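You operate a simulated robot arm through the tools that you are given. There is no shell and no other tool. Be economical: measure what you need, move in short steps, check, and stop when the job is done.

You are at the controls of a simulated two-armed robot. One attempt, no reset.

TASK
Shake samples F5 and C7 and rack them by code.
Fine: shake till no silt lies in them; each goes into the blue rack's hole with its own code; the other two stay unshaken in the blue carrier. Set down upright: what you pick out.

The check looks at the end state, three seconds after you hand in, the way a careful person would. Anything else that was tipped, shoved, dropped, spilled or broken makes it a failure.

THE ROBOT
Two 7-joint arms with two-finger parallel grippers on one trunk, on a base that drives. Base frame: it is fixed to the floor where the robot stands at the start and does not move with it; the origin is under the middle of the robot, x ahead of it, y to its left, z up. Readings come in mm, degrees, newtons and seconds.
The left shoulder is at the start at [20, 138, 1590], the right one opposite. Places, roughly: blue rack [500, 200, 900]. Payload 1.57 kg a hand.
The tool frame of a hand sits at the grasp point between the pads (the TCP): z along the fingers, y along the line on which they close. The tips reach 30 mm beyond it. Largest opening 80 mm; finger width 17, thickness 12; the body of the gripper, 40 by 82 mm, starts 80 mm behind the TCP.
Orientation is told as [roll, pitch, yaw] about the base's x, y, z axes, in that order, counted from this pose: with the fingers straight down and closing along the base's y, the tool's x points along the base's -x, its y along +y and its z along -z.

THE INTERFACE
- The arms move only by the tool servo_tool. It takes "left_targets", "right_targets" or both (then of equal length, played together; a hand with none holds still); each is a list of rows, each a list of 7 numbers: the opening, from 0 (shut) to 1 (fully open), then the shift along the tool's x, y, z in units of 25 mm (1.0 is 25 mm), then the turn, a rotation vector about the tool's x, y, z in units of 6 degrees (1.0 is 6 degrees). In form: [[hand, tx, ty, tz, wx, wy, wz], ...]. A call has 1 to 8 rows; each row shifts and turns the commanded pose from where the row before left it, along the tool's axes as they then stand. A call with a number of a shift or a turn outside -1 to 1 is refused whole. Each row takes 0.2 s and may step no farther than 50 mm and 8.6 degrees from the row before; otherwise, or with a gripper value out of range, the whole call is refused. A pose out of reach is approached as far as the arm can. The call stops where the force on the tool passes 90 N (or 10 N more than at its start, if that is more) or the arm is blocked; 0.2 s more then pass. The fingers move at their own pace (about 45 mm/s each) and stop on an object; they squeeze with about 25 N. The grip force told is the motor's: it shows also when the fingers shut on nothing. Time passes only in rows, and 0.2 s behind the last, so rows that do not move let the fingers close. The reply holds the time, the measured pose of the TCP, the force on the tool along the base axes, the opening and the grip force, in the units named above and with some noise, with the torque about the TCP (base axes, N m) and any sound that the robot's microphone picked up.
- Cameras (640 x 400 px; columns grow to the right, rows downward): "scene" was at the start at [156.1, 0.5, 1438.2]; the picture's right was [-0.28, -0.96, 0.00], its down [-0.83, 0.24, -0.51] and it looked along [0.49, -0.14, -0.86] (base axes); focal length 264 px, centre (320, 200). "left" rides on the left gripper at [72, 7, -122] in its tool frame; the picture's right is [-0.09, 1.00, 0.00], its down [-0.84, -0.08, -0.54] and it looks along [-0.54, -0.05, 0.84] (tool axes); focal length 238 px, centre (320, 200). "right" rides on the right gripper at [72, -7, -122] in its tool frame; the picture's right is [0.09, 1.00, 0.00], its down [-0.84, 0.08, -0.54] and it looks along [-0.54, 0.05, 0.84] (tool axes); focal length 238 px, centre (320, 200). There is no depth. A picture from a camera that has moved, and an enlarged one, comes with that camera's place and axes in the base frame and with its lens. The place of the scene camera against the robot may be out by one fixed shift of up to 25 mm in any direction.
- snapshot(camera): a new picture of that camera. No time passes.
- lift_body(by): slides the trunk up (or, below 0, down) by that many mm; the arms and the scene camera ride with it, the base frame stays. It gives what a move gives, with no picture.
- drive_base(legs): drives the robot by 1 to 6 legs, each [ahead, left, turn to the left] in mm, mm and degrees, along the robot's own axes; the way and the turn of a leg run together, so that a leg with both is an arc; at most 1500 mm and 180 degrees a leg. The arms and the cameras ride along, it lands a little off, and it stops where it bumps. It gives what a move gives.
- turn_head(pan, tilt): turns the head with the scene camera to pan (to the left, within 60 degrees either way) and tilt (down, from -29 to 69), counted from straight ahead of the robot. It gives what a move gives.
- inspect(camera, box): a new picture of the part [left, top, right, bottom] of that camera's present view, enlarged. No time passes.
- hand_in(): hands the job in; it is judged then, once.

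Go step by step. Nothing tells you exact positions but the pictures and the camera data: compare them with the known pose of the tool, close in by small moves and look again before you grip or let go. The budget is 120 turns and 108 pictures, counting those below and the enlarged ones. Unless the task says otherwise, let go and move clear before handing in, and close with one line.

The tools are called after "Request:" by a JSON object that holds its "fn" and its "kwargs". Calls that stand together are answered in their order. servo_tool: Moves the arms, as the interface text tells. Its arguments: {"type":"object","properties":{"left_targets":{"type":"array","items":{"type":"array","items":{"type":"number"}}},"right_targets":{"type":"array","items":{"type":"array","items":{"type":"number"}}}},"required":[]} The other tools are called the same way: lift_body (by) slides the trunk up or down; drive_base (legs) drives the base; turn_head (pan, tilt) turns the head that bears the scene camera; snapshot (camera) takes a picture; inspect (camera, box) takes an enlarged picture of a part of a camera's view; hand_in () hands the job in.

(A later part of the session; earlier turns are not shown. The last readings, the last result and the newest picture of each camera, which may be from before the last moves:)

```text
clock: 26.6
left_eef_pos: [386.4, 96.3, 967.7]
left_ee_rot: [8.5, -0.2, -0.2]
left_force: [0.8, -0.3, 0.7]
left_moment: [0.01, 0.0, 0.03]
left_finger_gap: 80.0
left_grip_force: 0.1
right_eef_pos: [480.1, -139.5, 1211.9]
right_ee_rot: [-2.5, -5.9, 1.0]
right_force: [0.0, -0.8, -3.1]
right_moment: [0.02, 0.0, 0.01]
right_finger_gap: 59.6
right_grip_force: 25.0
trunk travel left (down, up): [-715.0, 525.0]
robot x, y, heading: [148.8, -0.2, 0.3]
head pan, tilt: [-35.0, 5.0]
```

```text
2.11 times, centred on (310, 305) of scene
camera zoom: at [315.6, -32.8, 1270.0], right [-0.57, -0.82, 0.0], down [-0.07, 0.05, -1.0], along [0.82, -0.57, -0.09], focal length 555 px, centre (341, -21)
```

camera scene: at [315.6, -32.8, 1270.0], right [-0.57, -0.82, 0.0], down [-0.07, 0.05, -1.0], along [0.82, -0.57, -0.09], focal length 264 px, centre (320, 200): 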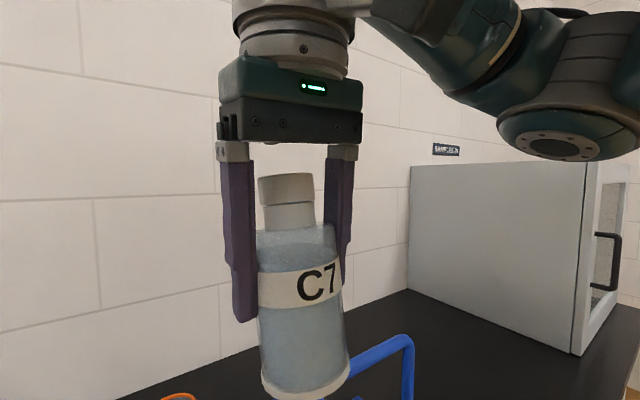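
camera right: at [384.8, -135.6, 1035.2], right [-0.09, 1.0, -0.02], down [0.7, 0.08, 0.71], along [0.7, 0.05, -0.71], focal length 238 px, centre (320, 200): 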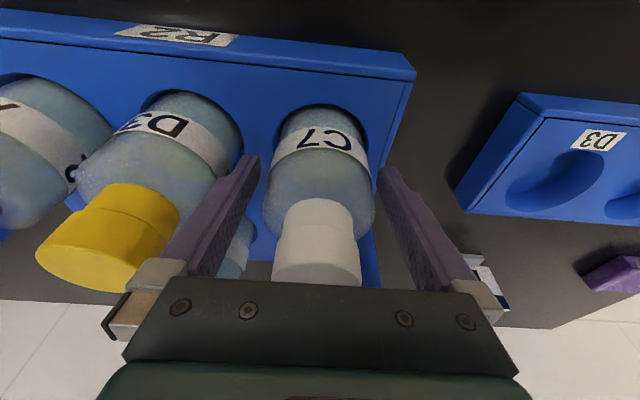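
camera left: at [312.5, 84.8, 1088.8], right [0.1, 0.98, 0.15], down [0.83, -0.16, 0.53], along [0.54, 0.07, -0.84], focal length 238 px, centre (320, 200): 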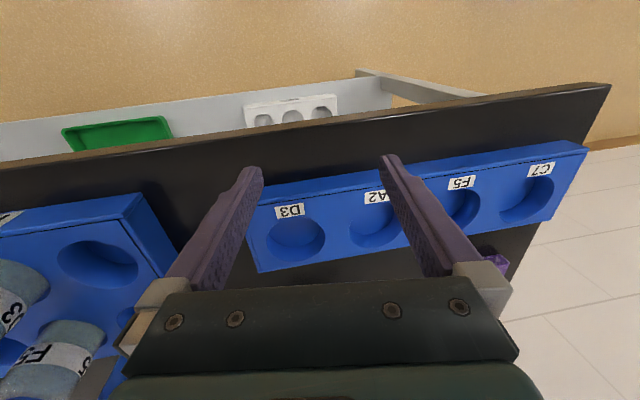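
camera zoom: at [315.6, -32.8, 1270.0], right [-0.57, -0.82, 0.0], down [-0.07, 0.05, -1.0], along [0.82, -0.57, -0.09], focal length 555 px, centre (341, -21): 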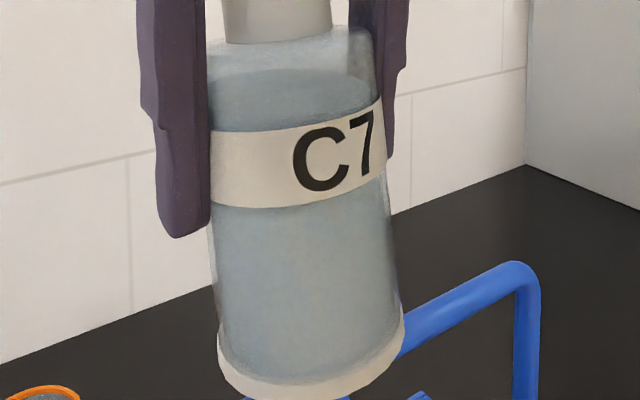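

The white band is either a base or the silt. I'll shake again strongly here and compare from this same vantage.

Request:
{"fn": "servo_tool", "kwargs": {"right_targets": [[0, 1, 0.4, 1, 0, 0, 0], [0, -1, -0.4, -1, 0, 0, 0], [0, 1, 0.4, 1, 0, 0, 0], [0, -1, -0.4, -1, 0, 0, 0], [0, 1, 0.4, 1, 0, 0, 0], [0, -1, -0.4, -1, 0, 0, 0], [0, 1, 0.4, 1, 0, 0, 0], [0, 0, 0, 0, 0, 0, 0]]}}

Request:
{"fn": "servo_tool", "kwargs": {"right_targets": [[0, 0, 0, -1, 1, 0, 0], [0, 0, 0, 1, 1, 0, 0], [0, 0, 0, -1, 1, 0, 0], [0, 0, 0, 1, 1, 0, 0], [0, 0, 0, -1, 1, 0, 0], [0, 0, 0, 1, 1, 0, 0], [0, 0, 0, -1, 1, 0, 0], [0, 0, 0, 0, 1, 0, 0]]}}

Request:
{"fn": "snapshot", "kwargs": {"camera": "scene"}}

```text
clock: 28.4
left_eef_pos: [385.3, 95.9, 967.7]
left_ee_rot: [8.6, -0.1, -0.4]
left_force: [0.0, -0.6, 0.9]
left_moment: [-0.01, 0.0, -0.02]
left_finger_gap: 80.1
left_grip_force: 0.1
right_eef_pos: [455.5, -132.1, 1186.3]
right_ee_rot: [-2.5, -5.9, 1.1]
right_force: [-1.3, 0.2, -3.9]
right_moment: [-0.03, -0.03, -0.02]
right_finger_gap: 59.4
right_grip_force: 25.1
trunk travel left (down, up): [-715.0, 525.0]
robot x, y, heading: [150.1, -0.1, -0.1]
head pan, tilt: [-35.0, 5.0]
```

```text
clock: 29.8
left_eef_pos: [387.0, 95.8, 967.8]
left_ee_rot: [8.6, -0.2, -0.3]
left_force: [-0.1, 0.1, 0.0]
left_moment: [-0.02, -0.01, 0.03]
left_finger_gap: 80.2
left_grip_force: 0.1
right_eef_pos: [433.4, -135.8, 1159.5]
right_ee_rot: [-35.2, 2.5, -0.2]
right_force: [0.7, -0.4, -2.9]
right_moment: [0.09, -0.02, 0.01]
right_finger_gap: 59.5
right_grip_force: 24.9
trunk travel left (down, up): [-715.0, 525.0]
robot x, y, heading: [150.2, -4.9, -0.2]
head pan, tilt: [-35.0, 5.0]
stopped in row 6 (right hand): the arm was blocked; the commanded pose is now the measured one
```

```text
71 pictures are left
camera scene: at [315.6, -32.8, 1270.1], right [-0.57, -0.82, 0.0], down [-0.07, 0.05, -1.0], along [0.82, -0.57, -0.09], focal length 264 px, centre (320, 200)
```

scene: 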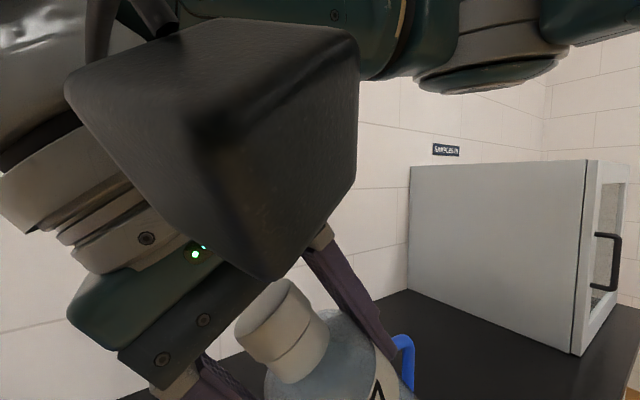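

The arm hit a joint limit while tilting; I'll turn the hand back upright and move forward for a clear view.

Request:
{"fn": "servo_tool", "kwargs": {"right_targets": [[0, 0, 0, 0, -1, 0, 0], [0, 0, 0, 0, -1, 0, 0], [0, 0, 0, 0, -1, 0, 0], [0, 0, 0, 0, -1, 0, 0], [0, 0, 0, 0, -1, 0, 0], [0, -1, 0, 0, -0.85, -0.4, 0], [0, -1, 0, 0, 0, 0, 0]]}}

Request:
{"fn": "snapshot", "kwargs": {"camera": "scene"}}

```text
clock: 31.4
left_eef_pos: [385.5, 95.9, 967.7]
left_ee_rot: [8.6, -0.3, -0.1]
left_force: [0.1, -0.8, -0.7]
left_moment: [-0.01, 0.01, -0.02]
left_finger_gap: 80.0
left_grip_force: 0.1
right_eef_pos: [483.6, -135.1, 1156.9]
right_ee_rot: [0.0, 0.0, 0.0]
right_force: [-0.2, 0.0, -2.4]
right_moment: [0.0, -0.01, 0.0]
right_finger_gap: 59.5
right_grip_force: 25.1
trunk travel left (down, up): [-715.0, 525.0]
robot x, y, heading: [150.4, 4.4, -0.2]
head pan, tilt: [-35.0, 5.0]
```

```text
70 pictures are left
camera scene: at [315.6, -32.8, 1270.1], right [-0.57, -0.82, 0.0], down [-0.07, 0.05, -1.0], along [0.82, -0.57, -0.09], focal length 264 px, centre (320, 200)
```

scene: 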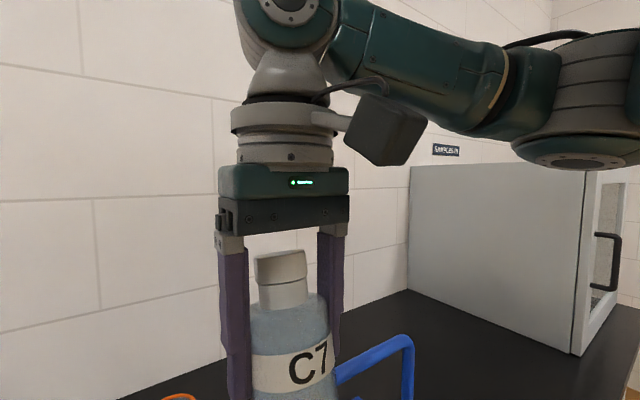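

Tool is upright again; looking down at the bottle's base.

Request:
{"fn": "turn_head", "kwargs": {"pan": -35, "tilt": 28}}

Request:
{"fn": "inspect", "kwargs": {"camera": "scene", "box": [200, 140, 440, 380]}}

```text
clock: 32.2
left_eef_pos: [386.2, 96.1, 966.8]
left_ee_rot: [8.5, -0.2, -0.1]
left_force: [-0.8, 1.1, -0.4]
left_moment: [0.02, 0.01, -0.02]
left_finger_gap: 79.9
left_grip_force: 0.0
right_eef_pos: [482.4, -136.5, 1158.0]
right_ee_rot: [-0.1, 0.0, 0.0]
right_force: [-0.2, 0.5, -3.1]
right_moment: [-0.01, -0.07, 0.0]
right_finger_gap: 59.2
right_grip_force: 25.1
trunk travel left (down, up): [-715.0, 525.0]
robot x, y, heading: [150.6, -1.0, 0.2]
head pan, tilt: [-35.0, 28.0]
```

```text
1.67 times, centred on (320, 260) of scene
camera zoom: at [315.0, -32.5, 1232.9], right [-0.57, -0.82, 0.0], down [-0.38, 0.27, -0.88], along [0.72, -0.51, -0.47], focal length 440 px, centre (320, 100)
```

zoom: 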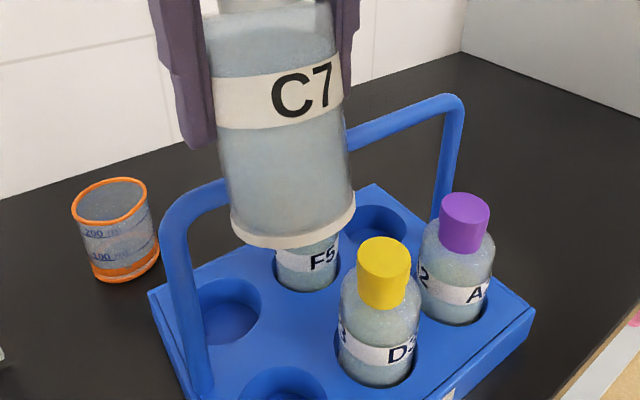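

The band is slightly wider than the glass, so it looks like the bottle's foot. I'll take a closer reference picture of the liquid.

Request:
{"fn": "inspect", "kwargs": {"camera": "scene", "box": [270, 180, 350, 240]}}

```text
6.67 times, centred on (310, 210) of scene
camera zoom: at [315.0, -32.5, 1232.9], right [-0.57, -0.82, 0.0], down [-0.38, 0.27, -0.88], along [0.72, -0.51, -0.47], focal length 1759 px, centre (387, 133)
```

zoom: 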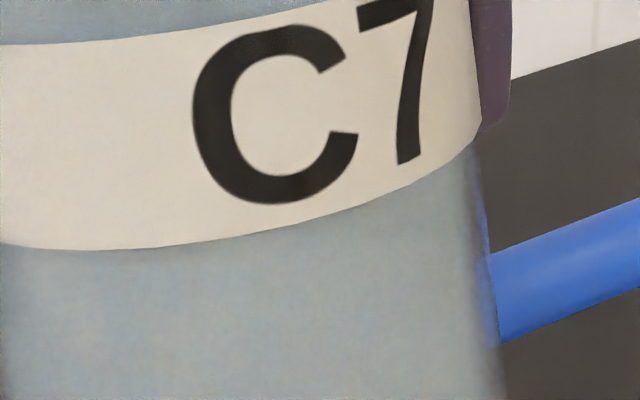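

I'll pull back from over the carrier and give another firm round of shaking for margin.

Request:
{"fn": "servo_tool", "kwargs": {"right_targets": [[0, 1, 0, -0.2, 0, 0, 0], [0, 1, 0, 0, 0, 0, 0], [0, -0.6, 1, -1, 0, 0, 0], [0, 0.6, -1, 1, 0, 0, 0], [0, -0.6, 1, -1, 0, 0, 0], [0, 0.6, -1, 1, 0, 0, 0], [0, -0.6, 1, -1, 0, 0, 0], [0, 0.6, -1, 1, 0, 0, 0]]}}

Request:
{"fn": "servo_tool", "kwargs": {"right_targets": [[0, -0.6, 1, -1, 0, 0, 0], [0, 0.6, -1, 1, 0, 0, 0], [0, -0.6, 1, -1, 0, 0, 0], [0, 0.6, -1, 1, 0, 0, 0], [0, -0.6, 1, -1, 0, 0, 0], [0, 0.6, -1, 1, 0, 0, 0], [0, -0.6, 1, -1, 0, 0, 0], [0, 0.6, -1, 1, 0, 0, 0]]}}

Request:
{"fn": "snapshot", "kwargs": {"camera": "scene"}}

```text
clock: 34.0
left_eef_pos: [385.5, 95.7, 968.1]
left_ee_rot: [8.5, -0.1, -0.2]
left_force: [-0.3, 0.7, 0.4]
left_moment: [-0.01, -0.01, -0.03]
left_finger_gap: 79.9
left_grip_force: 0.0
right_eef_pos: [433.5, -134.6, 1164.5]
right_ee_rot: [-0.1, -0.2, -0.1]
right_force: [-0.2, -0.3, -2.7]
right_moment: [0.01, -0.05, -0.03]
right_finger_gap: 59.3
right_grip_force: 25.0
trunk travel left (down, up): [-715.0, 525.0]
robot x, y, heading: [147.8, 0.7, 0.1]
head pan, tilt: [-35.0, 28.0]
```

```text
clock: 35.8
left_eef_pos: [386.1, 97.0, 967.6]
left_ee_rot: [8.5, -0.2, -0.2]
left_force: [1.1, -1.1, 0.1]
left_moment: [-0.03, -0.02, 0.0]
left_finger_gap: 80.1
left_grip_force: 0.1
right_eef_pos: [432.8, -135.1, 1165.9]
right_ee_rot: [-0.1, -0.1, 0.1]
right_force: [0.6, -0.4, -2.8]
right_moment: [0.02, 0.03, -0.01]
right_finger_gap: 59.5
right_grip_force: 24.8
trunk travel left (down, up): [-715.0, 525.0]
robot x, y, heading: [150.8, 0.0, 0.3]
head pan, tilt: [-35.0, 28.0]
```

```text
67 pictures are left
camera scene: at [315.0, -32.5, 1232.9], right [-0.57, -0.82, 0.0], down [-0.38, 0.27, -0.88], along [0.72, -0.51, -0.47], focal length 264 px, centre (320, 200)
```

scene: 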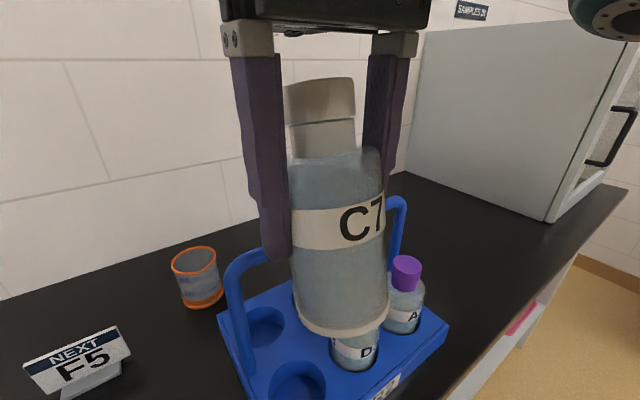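

C7 is shaken (around 40 reversals). Next I'll move the left hand out to the left and strafe the base left toward the rack.

Request:
{"fn": "servo_tool", "kwargs": {"left_targets": [[1, 0, 1, 0, 1, 0, 0], [1, 0, 1, 0, 0.42, 0, 0], [1, 0, 1, 0, 0, 0, 0], [1, 0, 1, 0, 0, 0, 0], [1, 0, 1, -0.5, 0, 0, 0], [1, 0, 1, -0.5, 0, 0, 0]]}}

Request:
{"fn": "drive_base", "kwargs": {"legs": [[0, 120, 0], [0, 110, 0]]}}

Request:
{"fn": "turn_head", "kwargs": {"pan": 15, "tilt": 45}}

Request:
{"fn": "snapshot", "kwargs": {"camera": "scene"}}

Request:
{"fn": "snapshot", "kwargs": {"camera": "right"}}

```text
clock: 37.4
left_eef_pos: [391.0, 290.4, 992.9]
left_ee_rot: [6.6, -0.3, 0.2]
left_force: [0.5, 0.0, -0.6]
left_moment: [0.03, -0.04, 0.0]
left_finger_gap: 80.1
left_grip_force: 0.0
left hand out of reach, approached as far as the arm can: row 5, 6
right_eef_pos: [432.5, -134.3, 1165.4]
right_ee_rot: [-0.1, -0.1, 0.0]
right_force: [0.2, -0.1, -1.9]
right_moment: [0.01, -0.03, 0.01]
right_finger_gap: 59.3
right_grip_force: 24.9
trunk travel left (down, up): [-715.0, 525.0]
robot x, y, heading: [148.0, 0.1, -0.0]
head pan, tilt: [-35.0, 28.0]
stopped in row 6 (left hand): the arm was blocked; the commanded pose is now the measured one
```

```text
clock: 39.5
left_eef_pos: [390.6, 521.1, 993.4]
left_ee_rot: [6.6, -0.2, 0.1]
left_force: [-0.1, -0.6, -1.2]
left_moment: [0.05, 0.05, -0.03]
left_finger_gap: 80.2
left_grip_force: 0.1
right_eef_pos: [432.9, 96.6, 1165.2]
right_ee_rot: [-0.1, -0.2, 0.0]
right_force: [-0.1, -0.2, -2.6]
right_moment: [0.0, -0.04, 0.01]
right_finger_gap: 59.4
right_grip_force: 25.1
trunk travel left (down, up): [-715.0, 525.0]
robot x, y, heading: [151.9, 231.0, -0.0]
head pan, tilt: [-35.0, 28.0]
```

```text
clock: 40.7
left_eef_pos: [389.7, 522.3, 993.6]
left_ee_rot: [6.8, -0.2, 0.1]
left_force: [0.5, -0.1, 0.3]
left_moment: [0.0, -0.02, 0.0]
left_finger_gap: 80.0
left_grip_force: 0.1
right_eef_pos: [431.5, 95.5, 1164.7]
right_ee_rot: [-0.1, -0.1, -0.1]
right_force: [0.5, -0.3, -2.4]
right_moment: [-0.02, 0.0, 0.01]
right_finger_gap: 59.5
right_grip_force: 26.1
trunk travel left (down, up): [-715.0, 525.0]
robot x, y, heading: [151.2, 234.4, -0.1]
head pan, tilt: [15.0, 45.0]
```

```text
66 pictures are left
camera scene: at [318.6, 272.5, 1207.1], right [0.26, -0.97, 0.0], down [-0.68, -0.18, -0.71], along [0.68, 0.18, -0.71], focal length 264 px, centre (320, 200)
```

scene: 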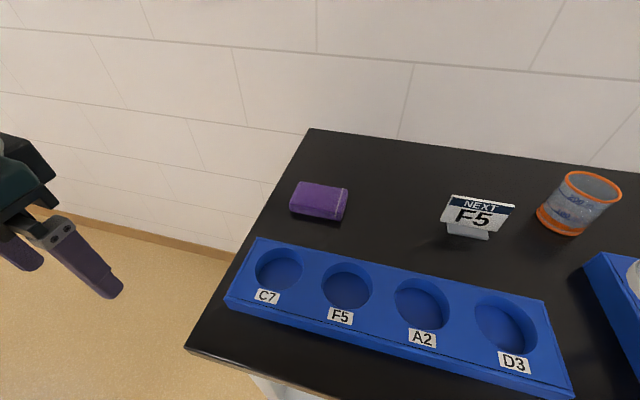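

```text
65 pictures are left
camera right: at [360.4, 89.3, 1286.7], right [-0.09, 1.0, 0.0], down [0.84, 0.08, 0.54], along [0.54, 0.05, -0.84], focal length 238 px, centre (320, 200)
```

right: 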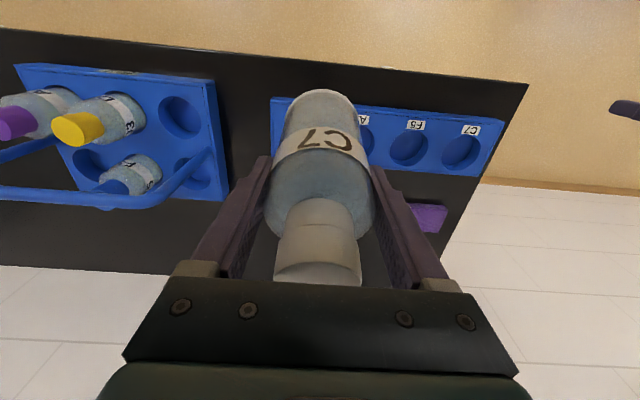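

Rack order is confirmed; the C7 hole is near [491,345] and F5 near [493,254]. I'll lower the trunk a bit and move the bottle toward the C7 hole.

Request:
{"fn": "lift_body", "kwargs": {"by": -80}}

Request:
{"fn": "servo_tool", "kwargs": {"right_targets": [[0, -0.2, 1, 0, 0, 0, 0], [0, -0.2, 1, 0, 0, 0, 0], [0, -0.2, 1, 0, 0, 0, 0], [0, -0.2, 1, 0, 0, 0, 0], [0, -0.2, 1, 0, 0, 0, 0], [0, -0.2, 1, 0, 0, 0, 0], [0, -0.2, 1, 0, 0, 0, 0], [0, -0.2, 1, 0, 0, 0, 0]]}}

Request:
{"fn": "servo_tool", "kwargs": {"right_targets": [[0, -0.2, 1, 0, 0, 0, 0], [0, 0, 0.8, 0, 0, -1, 0], [0, 0, 0, 0, 0, -1, 0]]}}

Request:
{"fn": "snapshot", "kwargs": {"camera": "scene"}}

Request:
{"fn": "snapshot", "kwargs": {"camera": "right"}}

```text
clock: 41.8
left_eef_pos: [389.3, 522.7, 912.7]
left_ee_rot: [6.7, -0.1, 0.1]
left_force: [0.6, 0.5, -0.1]
left_moment: [-0.02, 0.01, 0.0]
left_finger_gap: 80.3
left_grip_force: 0.1
right_eef_pos: [431.4, 96.8, 1086.2]
right_ee_rot: [-0.1, 0.0, 0.1]
right_force: [-0.3, 0.7, -2.1]
right_moment: [-0.01, -0.03, -0.04]
right_finger_gap: 59.4
right_grip_force: 24.9
trunk travel left (down, up): [-635.0, 605.0]
robot x, y, heading: [150.8, 230.3, 0.0]
head pan, tilt: [15.0, 45.0]
```

```text
clock: 43.6
left_eef_pos: [389.8, 522.4, 913.0]
left_ee_rot: [6.8, -0.2, 0.2]
left_force: [-0.3, -0.1, 0.0]
left_moment: [-0.03, 0.0, 0.01]
left_finger_gap: 79.9
left_grip_force: 0.0
right_eef_pos: [475.1, 294.8, 1083.4]
right_ee_rot: [-0.2, 0.0, 0.0]
right_force: [-0.1, -0.6, -2.1]
right_moment: [0.02, -0.01, 0.0]
right_finger_gap: 59.8
right_grip_force: 25.5
trunk travel left (down, up): [-635.0, 605.0]
robot x, y, heading: [150.5, 229.6, 0.0]
head pan, tilt: [15.0, 45.0]
```

```text
clock: 44.4
left_eef_pos: [389.5, 521.5, 913.2]
left_ee_rot: [6.7, -0.2, 0.1]
left_force: [-0.4, -0.1, 0.5]
left_moment: [0.04, 0.01, -0.04]
left_finger_gap: 80.1
left_grip_force: 0.0
right_eef_pos: [476.5, 342.6, 1083.4]
right_ee_rot: [-0.1, -12.0, 0.1]
right_force: [0.1, 0.1, -2.3]
right_moment: [0.02, 0.02, 0.0]
right_finger_gap: 59.3
right_grip_force: 24.5
trunk travel left (down, up): [-635.0, 605.0]
robot x, y, heading: [148.2, 232.5, 0.1]
head pan, tilt: [15.0, 45.0]
```

```text
64 pictures are left
camera scene: at [318.5, 272.4, 1127.1], right [0.26, -0.97, 0.0], down [-0.68, -0.18, -0.71], along [0.68, 0.18, -0.71], focal length 264 px, centre (320, 200)
```

scene: 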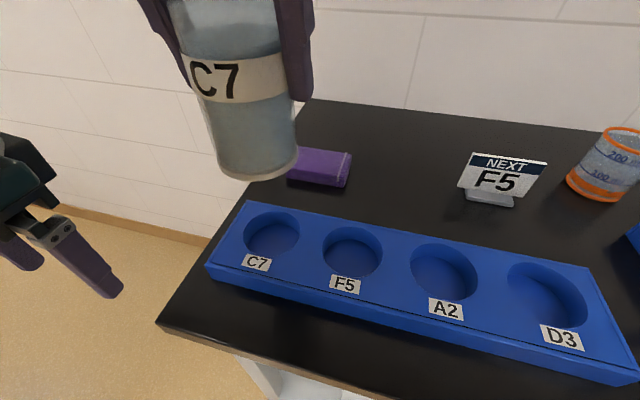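

```text
63 pictures are left
camera right: at [381.3, 334.1, 1187.4], right [-0.09, 1.0, -0.02], down [0.7, 0.08, 0.71], along [0.7, 0.05, -0.71], focal length 238 px, centre (320, 200)
```

right: 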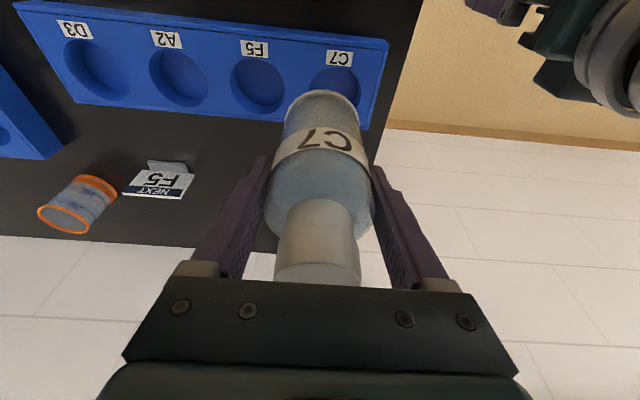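

Hole C7 triangulates to about [495,355] with rack top z≈880. I'll shift over it and descend to just above for an alignment check.

Request:
{"fn": "servo_tool", "kwargs": {"right_targets": [[0, -0.685, 0.5, 0.146, 0, 0, 0], [0, 0.208, 0, 0.978, 0, 0, 0], [0, 0.208, 0, 0.978, 0, 0, 0], [0, 0.208, 0, 0.978, 0, 0, 0], [0, 0.1, 0, 0.49, 0, 0, 0]]}}

Request:
{"fn": "snapshot", "kwargs": {"camera": "scene"}}

Request:
{"fn": "snapshot", "kwargs": {"camera": "right"}}

```text
clock: 45.6
left_eef_pos: [389.5, 522.9, 914.0]
left_ee_rot: [6.7, -0.3, 0.2]
left_force: [0.1, 0.1, 0.2]
left_moment: [-0.02, 0.01, 0.02]
left_finger_gap: 80.0
left_grip_force: 0.0
right_eef_pos: [508.9, 343.0, 1002.3]
right_ee_rot: [-0.4, -13.3, -1.7]
right_force: [-0.2, 0.5, -2.1]
right_moment: [-0.02, -0.02, 0.0]
right_finger_gap: 59.4
right_grip_force: 24.9
trunk travel left (down, up): [-635.0, 605.0]
robot x, y, heading: [148.4, 232.7, 0.0]
head pan, tilt: [15.0, 45.0]
```

```text
62 pictures are left
camera scene: at [306.5, 264.4, 1108.8], right [0.19, -0.98, 0.0], down [-0.84, -0.16, -0.52], along [0.51, 0.1, -0.86], focal length 264 px, centre (320, 200)
```

scene: 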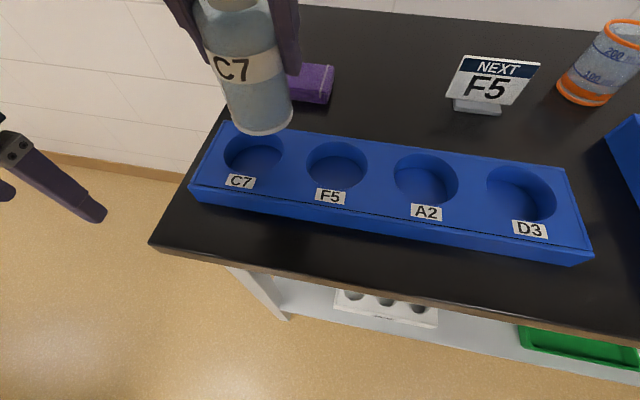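

```text
61 pictures are left
camera right: at [412.4, 338.4, 1103.8], right [-0.06, 1.0, -0.03], down [0.69, 0.06, 0.72], along [0.72, 0.02, -0.69], focal length 238 px, centre (320, 200)
```

right: 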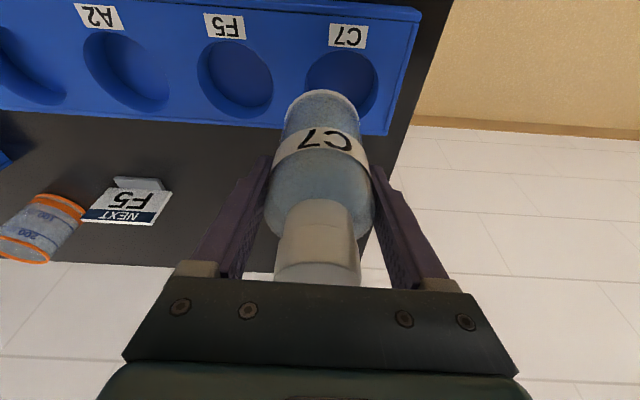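

The arm's crossing reach pressed against the head (the head camera was displaced). I'll back off up and to the right, then drive further left so the arm need not cross.

Request:
{"fn": "servo_tool", "kwargs": {"right_targets": [[0, -0.208, 0, -0.978, 0, 0, 0], [0, -0.208, 0, -0.978, 0, 0, 0], [0, -0.208, -0.5, -0.978, 0, 0, 0], [0, 0.3, -1, 0, 0, 0, 0], [0, 0.3, -1, 0, 0, 0, 0], [0, 0.3, -1, 0, 0, 0, 0]]}}

Request:
{"fn": "snapshot", "kwargs": {"camera": "scene"}}

```text
clock: 47.0
left_eef_pos: [389.9, 521.7, 913.5]
left_ee_rot: [6.7, -0.2, 0.1]
left_force: [-0.1, -0.1, 0.2]
left_moment: [-0.02, 0.0, 0.0]
left_finger_gap: 80.1
left_grip_force: 0.1
right_eef_pos: [472.3, 264.0, 1068.0]
right_ee_rot: [0.0, -11.9, 0.0]
right_force: [0.4, -0.1, -1.9]
right_moment: [0.01, 0.02, -0.01]
right_finger_gap: 59.2
right_grip_force: 25.8
trunk travel left (down, up): [-635.0, 605.0]
robot x, y, heading: [146.8, 233.0, -0.1]
head pan, tilt: [15.0, 45.0]
```

```text
60 pictures are left
camera scene: at [318.5, 272.3, 1127.1], right [0.26, -0.97, 0.0], down [-0.68, -0.18, -0.71], along [0.68, 0.18, -0.71], focal length 264 px, centre (320, 200)
```

scene: 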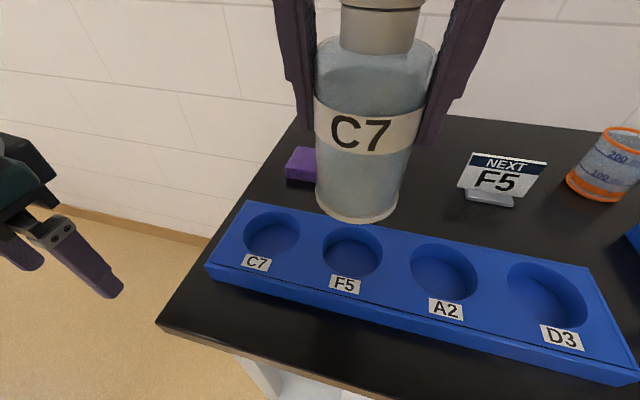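

The head is back in place. Driving 150 mm further left, keeping the hand's pose, then shifting the hand right.

Request:
{"fn": "servo_tool", "kwargs": {"right_targets": [[0, 0, -1, -0.3, 0, 0, 0], [0, 0, -1, -0.3, 0, 0, 0], [0, 0, -0.5, 0, 0, 0, 0]]}}

Request:
{"fn": "drive_base", "kwargs": {"legs": [[0, 75, 0], [0, 75, 0]]}}

Request:
{"fn": "snapshot", "kwargs": {"camera": "scene"}}

Request:
{"fn": "snapshot", "kwargs": {"camera": "right"}}

```text
clock: 47.8
left_eef_pos: [390.1, 521.6, 912.5]
left_ee_rot: [6.7, -0.3, 0.0]
left_force: [-0.2, -0.2, -0.2]
left_moment: [-0.01, 0.01, 0.02]
left_finger_gap: 80.0
left_grip_force: 0.0
right_eef_pos: [471.3, 204.4, 1083.3]
right_ee_rot: [-0.1, -12.0, 0.0]
right_force: [-0.4, 0.3, -2.2]
right_moment: [-0.03, 0.01, 0.01]
right_finger_gap: 59.0
right_grip_force: 25.7
trunk travel left (down, up): [-635.0, 605.0]
robot x, y, heading: [145.2, 228.8, -0.0]
head pan, tilt: [15.0, 45.0]
```

```text
clock: 49.5
left_eef_pos: [391.6, 674.0, 913.0]
left_ee_rot: [6.8, -0.2, -0.1]
left_force: [0.3, 0.0, 0.5]
left_moment: [0.01, -0.01, -0.04]
left_finger_gap: 80.1
left_grip_force: 0.0
right_eef_pos: [470.3, 355.7, 1083.1]
right_ee_rot: [-0.1, -12.1, -0.2]
right_force: [0.4, 0.3, -2.5]
right_moment: [-0.03, 0.01, 0.0]
right_finger_gap: 59.3
right_grip_force: 24.5
trunk travel left (down, up): [-635.0, 605.0]
robot x, y, heading: [151.9, 384.0, -0.0]
head pan, tilt: [15.0, 45.0]
```

```text
59 pictures are left
camera scene: at [318.9, 423.1, 1127.1], right [0.26, -0.97, 0.0], down [-0.68, -0.18, -0.71], along [0.68, 0.18, -0.71], focal length 264 px, centre (320, 200)
```

scene: 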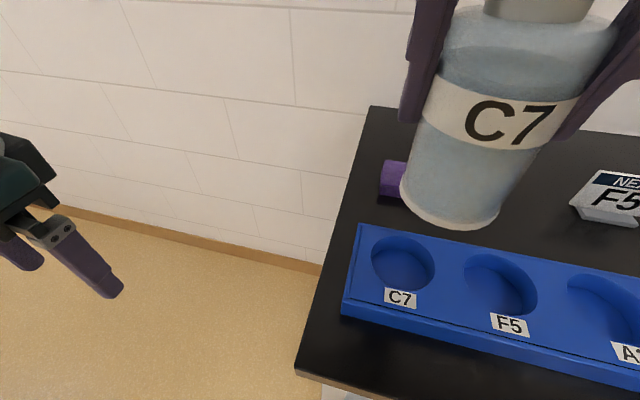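

```text
58 pictures are left
camera right: at [375.6, 347.9, 1185.9], right [-0.09, 1.0, -0.02], down [0.71, 0.08, 0.7], along [0.7, 0.05, -0.71], focal length 238 px, centre (320, 200)
```

right: 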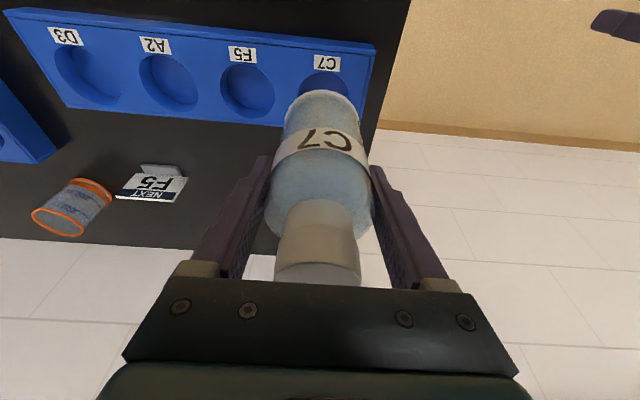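

Now the hand is over the right y. I'll move 22 mm forward and descend to ~35 mm above the hole, watching with the head re-aimed.

Request:
{"fn": "servo_tool", "kwargs": {"right_targets": [[0, -0.86, 0, 0.183, 0, 0, 0], [0, 0.208, 0, 0.978, 0, 0, 0], [0, 0.208, 0, 0.978, 0, 0, 0], [0, 0.208, 0, 0.978, 0, 0, 0]]}}

Request:
{"fn": "turn_head", "kwargs": {"pan": -15, "tilt": 48}}

Request:
{"fn": "snapshot", "kwargs": {"camera": "scene"}}

Request:
{"fn": "snapshot", "kwargs": {"camera": "right"}}

```text
clock: 50.5
left_eef_pos: [392.6, 673.6, 913.7]
left_ee_rot: [6.9, -0.2, 0.0]
left_force: [-0.1, -0.5, 0.5]
left_moment: [-0.03, 0.02, 0.0]
left_finger_gap: 80.0
left_grip_force: 0.0
right_eef_pos: [491.5, 352.8, 1006.3]
right_ee_rot: [-0.1, -12.0, -0.1]
right_force: [-0.8, -0.5, -1.8]
right_moment: [0.02, 0.04, -0.02]
right_finger_gap: 59.6
right_grip_force: 25.3
trunk travel left (down, up): [-635.0, 605.0]
robot x, y, heading: [148.4, 381.5, -0.4]
head pan, tilt: [15.0, 45.0]
```

```text
clock: 51.5
left_eef_pos: [391.3, 672.6, 912.8]
left_ee_rot: [6.8, -0.2, 0.0]
left_force: [0.2, 0.2, 0.2]
left_moment: [0.03, 0.04, -0.01]
left_finger_gap: 80.1
left_grip_force: 0.1
right_eef_pos: [491.7, 353.2, 1008.2]
right_ee_rot: [-0.1, -12.0, -0.2]
right_force: [0.2, 0.2, -2.8]
right_moment: [-0.04, -0.02, -0.01]
right_finger_gap: 59.4
right_grip_force: 25.0
trunk travel left (down, up): [-635.0, 605.0]
robot x, y, heading: [146.5, 381.6, -0.2]
head pan, tilt: [-15.0, 48.0]
```

```text
57 pictures are left
camera scene: at [316.4, 381.6, 1122.9], right [-0.26, -0.97, 0.0], down [-0.72, 0.19, -0.67], along [0.65, -0.17, -0.74], focal length 264 px, centre (320, 200)
```

scene: 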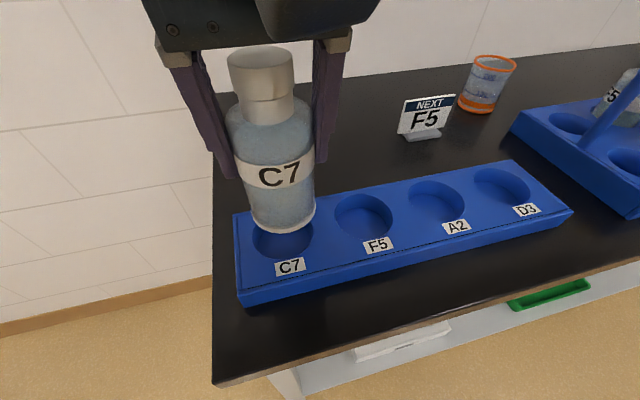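

```text
56 pictures are left
camera right: at [396.4, 345.8, 1111.1], right [-0.09, 1.0, -0.02], down [0.71, 0.08, 0.7], along [0.7, 0.05, -0.71], focal length 238 px, centre (320, 200)
```

right: 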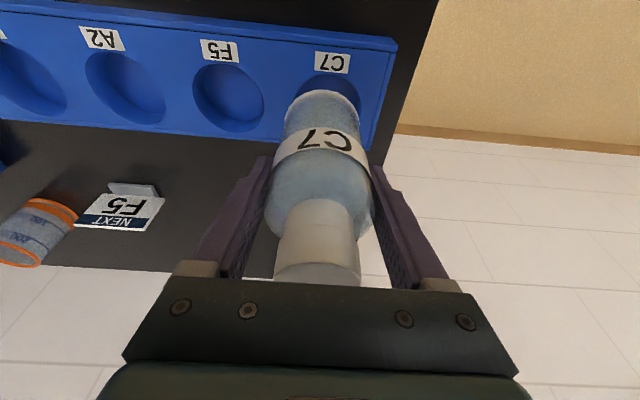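

The bottle and hole are aligned in y; x needs a closer check. I'll nudge forward 3 mm and descend 15 mm more.

Request:
{"fn": "servo_tool", "kwargs": {"right_targets": [[0, 0.007, 0, 0.612, 0, 0, 0]]}}

Request:
{"fn": "inspect", "kwargs": {"camera": "scene", "box": [200, 120, 360, 300]}}

Request:
{"fn": "inspect", "kwargs": {"camera": "right", "box": [230, 30, 430, 180]}}

```text
clock: 51.9
left_eef_pos: [391.1, 672.6, 913.7]
left_ee_rot: [6.9, -0.3, 0.0]
left_force: [0.9, -0.2, 0.5]
left_moment: [0.01, -0.02, 0.0]
left_finger_gap: 80.0
left_grip_force: 0.0
right_eef_pos: [494.3, 353.0, 992.0]
right_ee_rot: [-0.1, -12.1, -0.2]
right_force: [-0.5, -0.4, -2.2]
right_moment: [-0.01, -0.01, 0.03]
right_finger_gap: 59.5
right_grip_force: 25.3
trunk travel left (down, up): [-635.0, 605.0]
robot x, y, heading: [151.3, 383.8, -0.2]
head pan, tilt: [-15.0, 48.0]
```

```text
2.22 times, centred on (280, 210) of scene
camera zoom: at [316.3, 381.6, 1122.9], right [-0.26, -0.97, 0.0], down [-0.72, 0.19, -0.67], along [0.65, -0.17, -0.74], focal length 586 px, centre (409, 178)
```

zoom: 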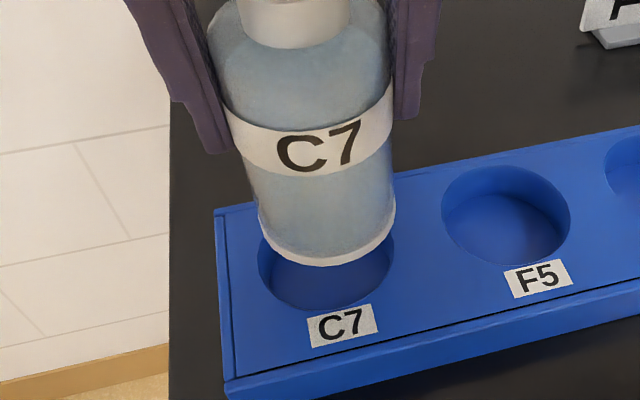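

```text
2.67 times, centred on (330, 105) of right
camera zoom: at [400.1, 346.6, 1095.9], right [-0.09, 1.0, -0.02], down [0.71, 0.08, 0.7], along [0.7, 0.05, -0.71], focal length 636 px, centre (293, 453)
```

zoom: 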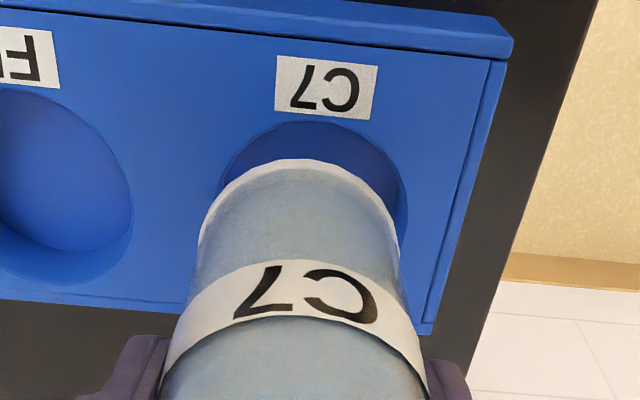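

Both views look along the same slant so x is ambiguous. I'll use the left wrist camera from the side by yawing the left hand to face the rack.

Request:
{"fn": "servo_tool", "kwargs": {"left_targets": [[1, 0, 0, 0, 0.6, 0, 0.8], [1, 0, 0, 0, 0.55, 0, 0.8], [1, 0, 0, 0, 0, 0, 1], [1, 0, 0, 0, 0, 0, 1], [1, 0, 0, 0, 0, 0, 1], [1, 0, 0, 0, 0, 0, 1], [1, 0, 0, 0, 0, 0, 1], [1, 0, 0, 0, 0, 0, 1]]}}

Request:
{"fn": "servo_tool", "kwargs": {"left_targets": [[1, 0, 0, 0, 0, 0, 1], [1, 0, 0, 0, 0, 0, 1], [1, 0, 0, 0, 0, 0, 1], [1, 0, 0, 0, 0, 0, 1], [1, 0, 0, 0, 0, 0, 1], [1, 0, 0, 0, 0, 0, 1], [1, 0, 0, 0, 0, 0, 1]]}}

Request:
{"fn": "snapshot", "kwargs": {"camera": "left"}}

```text
clock: 53.7
left_eef_pos: [390.5, 694.1, 918.3]
left_ee_rot: [1.6, 1.8, -44.5]
left_force: [0.7, 0.0, 0.6]
left_moment: [0.04, 0.0, 0.04]
left_finger_gap: 80.0
left_grip_force: 0.0
right_eef_pos: [496.3, 353.4, 991.4]
right_ee_rot: [-0.1, -12.0, -0.1]
right_force: [0.2, -1.0, -2.2]
right_moment: [0.0, -0.01, 0.01]
right_finger_gap: 59.2
right_grip_force: 25.2
trunk travel left (down, up): [-635.0, 605.0]
robot x, y, heading: [145.8, 385.6, -0.0]
head pan, tilt: [-15.0, 48.0]
```

```text
clock: 55.3
left_eef_pos: [391.1, 692.3, 918.3]
left_ee_rot: [-0.1, 2.6, -86.7]
left_force: [-0.4, 0.1, 0.4]
left_moment: [-0.01, -0.02, -0.02]
left_finger_gap: 80.1
left_grip_force: 0.1
right_eef_pos: [494.7, 354.2, 992.2]
right_ee_rot: [-0.1, -12.0, -0.2]
right_force: [-0.2, 0.4, -3.1]
right_moment: [-0.01, -0.02, -0.01]
right_finger_gap: 59.2
right_grip_force: 25.2
trunk travel left (down, up): [-635.0, 605.0]
robot x, y, heading: [151.9, 386.5, -0.0]
head pan, tilt: [-15.0, 48.0]
```

```text
53 pictures are left
camera left: at [392.5, 758.5, 1043.3], right [1.0, -0.04, -0.01], down [-0.03, -0.86, 0.5], along [-0.02, -0.5, -0.86], focal length 238 px, centre (320, 200)
```

left: 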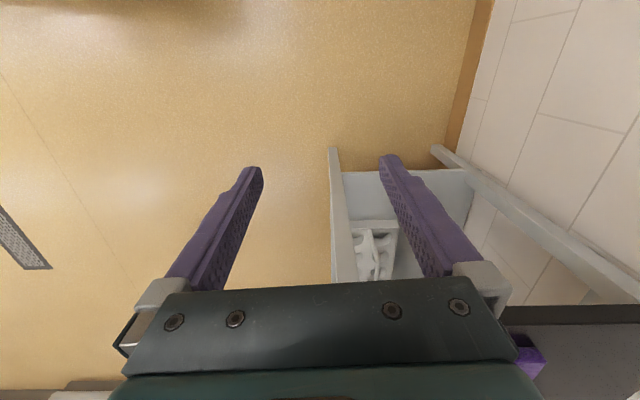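

The left camera needs to be higher and closer so its own gripper doesn't hide the bottle. Moving it there.

Request:
{"fn": "servo_tool", "kwargs": {"left_targets": [[1, 0, 0.64, -0.8, 0, 0, 0], [1, -0.8, 0.64, -0.8, 0, 0, 0], [1, -1, 0.64, -0.8, 0, 0, 0], [1, -1, 0.64, -0.8, 0, 0, 0], [1, -1, 0.64, -0.8, 0, 0, 0], [1, -1, 0.64, -0.4, 0, 0, 0]]}}

Request:
{"fn": "snapshot", "kwargs": {"camera": "left"}}

Request:
{"fn": "snapshot", "kwargs": {"camera": "scene"}}

```text
clock: 56.7
left_eef_pos: [532.8, 589.1, 982.7]
left_ee_rot: [-0.2, 0.0, -87.1]
left_force: [-0.3, 0.4, 0.2]
left_moment: [0.0, -0.04, -0.02]
left_finger_gap: 80.0
left_grip_force: 0.1
left hand out of reach, approached as far as the arm can: row 1, 2, 3, 4, 5, 6
right_eef_pos: [496.0, 353.7, 991.6]
right_ee_rot: [-0.1, -12.1, -0.2]
right_force: [-0.1, 0.2, -2.1]
right_moment: [-0.02, -0.05, -0.02]
right_finger_gap: 59.6
right_grip_force: 25.0
trunk travel left (down, up): [-635.0, 605.0]
robot x, y, heading: [144.4, 382.2, -0.0]
head pan, tilt: [-15.0, 48.0]
```

```text
52 pictures are left
camera left: at [535.7, 661.1, 1103.7], right [1.0, -0.04, 0.0], down [-0.03, -0.84, 0.54], along [-0.03, -0.54, -0.84], focal length 238 px, centre (320, 200)
```

left: 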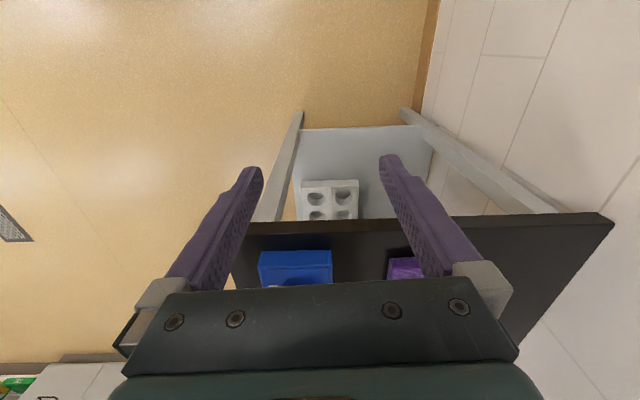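

```text
51 pictures are left
camera scene: at [316.4, 381.5, 1122.9], right [-0.26, -0.97, 0.0], down [-0.72, 0.19, -0.67], along [0.65, -0.17, -0.74], focal length 264 px, centre (320, 200)
```

scene: 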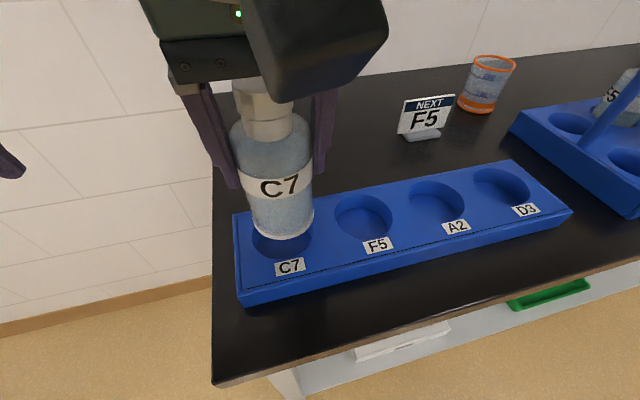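

I'll tilt the left hand 24° so its camera looks flatter toward the bottle.

Request:
{"fn": "servo_tool", "kwargs": {"left_targets": [[1, 0, -0.7, 0, 0, -1, 0], [1, 0, -0.7, 0, 0, -1, 0], [1, 0, 0, 0, 0, -1, 0], [1, 0, 0, 0, 0, -1, 0]]}}

Request:
{"fn": "snapshot", "kwargs": {"camera": "left"}}

```text
clock: 57.7
left_eef_pos: [519.5, 597.4, 963.2]
left_ee_rot: [-0.4, -24.3, -87.5]
left_force: [-0.6, 0.3, -0.3]
left_moment: [0.01, -0.02, -0.01]
left_finger_gap: 80.0
left_grip_force: 0.1
left hand out of reach, approached as far as the arm can: row 1, 2
right_eef_pos: [495.0, 354.6, 990.8]
right_ee_rot: [0.0, -12.0, -0.2]
right_force: [-0.3, 0.1, -2.2]
right_moment: [-0.02, -0.01, 0.0]
right_finger_gap: 59.4
right_grip_force: 25.5
trunk travel left (down, up): [-635.0, 605.0]
robot x, y, heading: [148.2, 383.5, -0.1]
head pan, tilt: [-15.0, 48.0]
```

```text
50 pictures are left
camera left: at [520.5, 713.6, 1045.6], right [1.0, -0.04, 0.03], down [-0.05, -0.54, 0.84], along [-0.02, -0.84, -0.54], focal length 238 px, centre (320, 200)
```

left: 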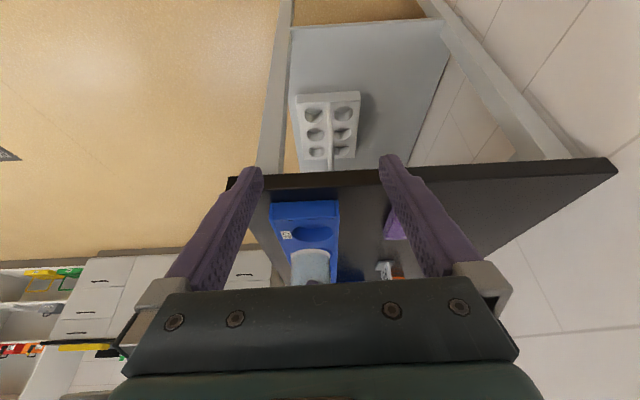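

Now the side view shows the bottle foot and the hole. Enlarging.

Request:
{"fn": "inspect", "kwargs": {"camera": "left", "box": [255, 180, 375, 290]}}

```text
3.64 times, centred on (315, 235) of left
camera zoom: at [520.5, 713.6, 1045.6], right [1.0, -0.04, 0.03], down [-0.05, -0.54, 0.84], along [-0.02, -0.84, -0.54], focal length 867 px, centre (338, 73)
```

zoom: 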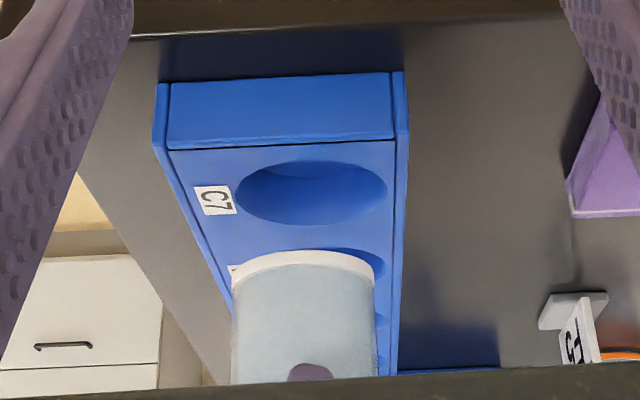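

From the side: hole at about [498,358,881], bottle foot at [494,356.5,~918]. I'll shift +4 mm x, +1.5 mm y and descend 34 mm, then look.

Request:
{"fn": "servo_tool", "kwargs": {"right_targets": [[0, -0.156, 0.06, 0.033, 0, 0, 0], [0, 0.15, 0, 0.7, 0, 0, 0], [0, 0.134, 0, 0.63, 0, 0, 0]]}}

Request:
{"fn": "inspect", "kwargs": {"camera": "left", "box": [255, 180, 375, 290]}}

Request:
{"fn": "inspect", "kwargs": {"camera": "scene", "box": [200, 140, 360, 300]}}

```text
clock: 58.5
left_eef_pos: [519.8, 598.4, 963.2]
left_ee_rot: [-0.5, -24.1, -87.4]
left_force: [-0.2, 0.1, 0.1]
left_moment: [0.0, 0.01, -0.02]
left_finger_gap: 79.7
left_grip_force: 0.1
right_eef_pos: [498.9, 356.6, 958.3]
right_ee_rot: [-0.2, -12.1, -0.2]
right_force: [0.5, 0.4, -1.7]
right_moment: [-0.02, 0.0, 0.0]
right_finger_gap: 59.5
right_grip_force: 25.2
trunk travel left (down, up): [-635.0, 605.0]
robot x, y, heading: [150.7, 383.1, -0.1]
head pan, tilt: [-15.0, 48.0]
```

```text
3.64 times, centred on (315, 235) of left
camera zoom: at [520.2, 714.0, 1045.6], right [1.0, -0.04, 0.03], down [-0.05, -0.54, 0.84], along [-0.02, -0.84, -0.55], focal length 867 px, centre (338, 73)
```

zoom: 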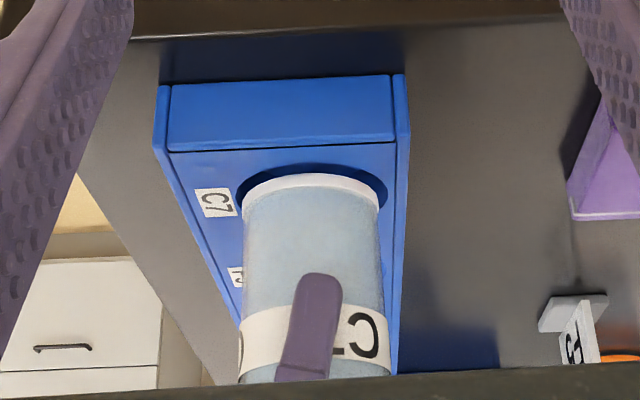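

```text
2.50 times, centred on (280, 220) of scene
camera zoom: at [316.3, 381.6, 1122.9], right [-0.26, -0.97, 0.0], down [-0.72, 0.19, -0.67], along [0.65, -0.17, -0.74], focal length 660 px, centre (420, 150)
```

zoom: 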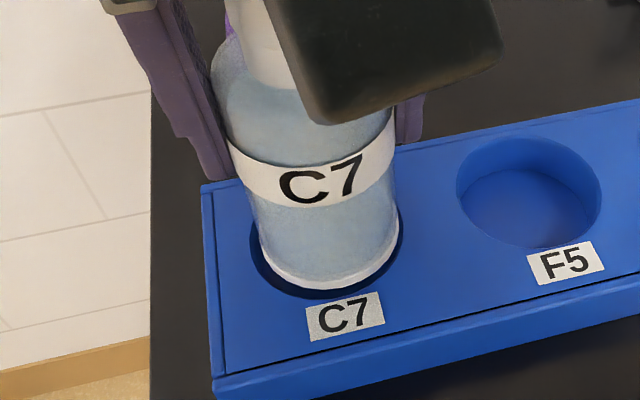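

The foot is centred at the hole mouth. Lowering in small steps and watching the force.

Request:
{"fn": "servo_tool", "kwargs": {"right_targets": [[0, 0.083, 0, 0.39, 0, 0, 0], [0, 0.083, 0, 0.39, 0, 0, 0]]}}

Request:
{"fn": "servo_tool", "kwargs": {"right_targets": [[0, 0.06, 0, 0.28, 0, 0, 0]]}}

Request:
{"fn": "inspect", "kwargs": {"camera": "scene", "box": [200, 140, 360, 300]}}

```text
clock: 59.1
left_eef_pos: [520.1, 599.5, 964.7]
left_ee_rot: [-0.4, -24.1, -87.4]
left_force: [-0.9, -0.1, -0.1]
left_moment: [-0.01, 0.03, 0.0]
left_finger_gap: 79.8
left_grip_force: 0.1
right_eef_pos: [498.6, 355.8, 937.1]
right_ee_rot: [-0.1, -12.0, -0.1]
right_force: [-0.2, -0.7, -2.6]
right_moment: [0.04, 0.01, -0.01]
right_finger_gap: 59.6
right_grip_force: 25.4
trunk travel left (down, up): [-635.0, 605.0]
robot x, y, heading: [147.1, 383.1, -0.1]
head pan, tilt: [-15.0, 48.0]
```

```text
clock: 59.5
left_eef_pos: [518.8, 598.4, 963.8]
left_ee_rot: [-0.4, -24.1, -87.4]
left_force: [-0.7, -0.1, 0.3]
left_moment: [0.0, 0.01, 0.0]
left_finger_gap: 79.9
left_grip_force: 0.0
right_eef_pos: [500.1, 356.8, 934.4]
right_ee_rot: [0.0, -12.3, -0.2]
right_force: [-6.6, -2.5, 23.2]
right_moment: [-0.41, -0.17, -0.04]
right_finger_gap: 59.4
right_grip_force: 25.4
trunk travel left (down, up): [-635.0, 605.0]
robot x, y, heading: [149.8, 383.2, -0.0]
head pan, tilt: [-15.0, 48.0]
```

```text
2.50 times, centred on (280, 220) of scene
camera zoom: at [316.5, 381.0, 1123.6], right [-0.26, -0.97, 0.0], down [-0.72, 0.19, -0.67], along [0.65, -0.17, -0.74], focal length 660 px, centre (420, 150)
```

zoom: 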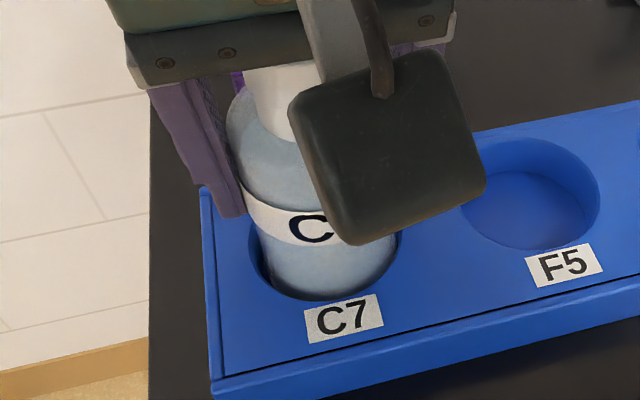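

The bottle has bottomed ~20 mm into the hole. I'll relieve the pressure slightly, open, and look.

Request:
{"fn": "servo_tool", "kwargs": {"right_targets": [[0, -0.02, 0, -0.1, 0, 0, 0], [0.5, 0, 0, 0, 0, 0, 0], [1, 0, 0, 0, 0, 0, 0], [1, 0, 0, 0, 0, 0, 0], [1, 0, 0, 0, 0, 0, 0]]}}

Request:
{"fn": "inspect", "kwargs": {"camera": "left", "box": [255, 180, 375, 290]}}

Request:
{"fn": "snapshot", "kwargs": {"camera": "right"}}

```text
clock: 60.7
left_eef_pos: [519.4, 598.4, 965.0]
left_ee_rot: [-0.4, -24.1, -87.4]
left_force: [0.6, 0.1, 0.8]
left_moment: [0.02, -0.03, 0.01]
left_finger_gap: 80.0
left_grip_force: 0.1
right_eef_pos: [498.6, 355.9, 935.1]
right_ee_rot: [-0.1, -12.1, -0.2]
right_force: [-0.3, -0.2, -0.3]
right_moment: [0.0, -0.03, 0.0]
right_finger_gap: 80.2
right_grip_force: 0.0
trunk travel left (down, up): [-635.0, 605.0]
robot x, y, heading: [147.2, 386.8, -0.1]
head pan, tilt: [-15.0, 48.0]
```

```text
3.64 times, centred on (315, 235) of left
camera zoom: at [520.4, 714.0, 1045.7], right [1.0, -0.04, 0.03], down [-0.05, -0.54, 0.84], along [-0.02, -0.84, -0.55], focal length 867 px, centre (338, 73)
```

zoom: 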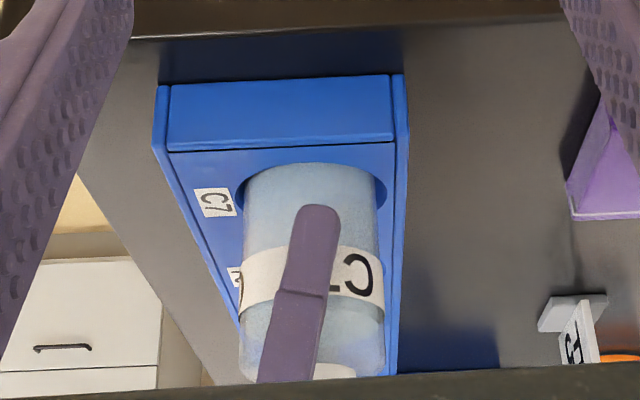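

```text
44 pictures are left
camera right: at [404.2, 348.0, 1038.0], right [-0.09, 1.0, -0.02], down [0.71, 0.08, 0.7], along [0.7, 0.05, -0.71], focal length 238 px, centre (320, 200)
```

right: 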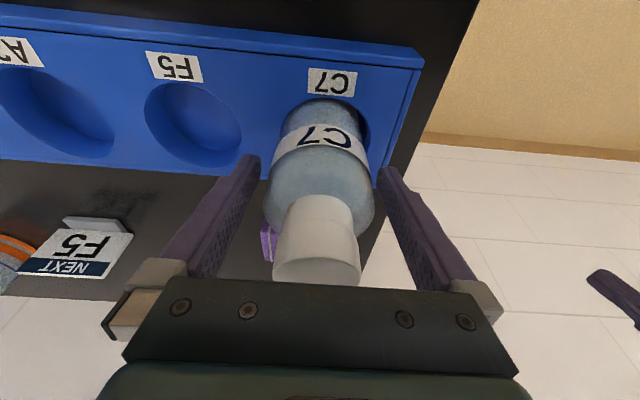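

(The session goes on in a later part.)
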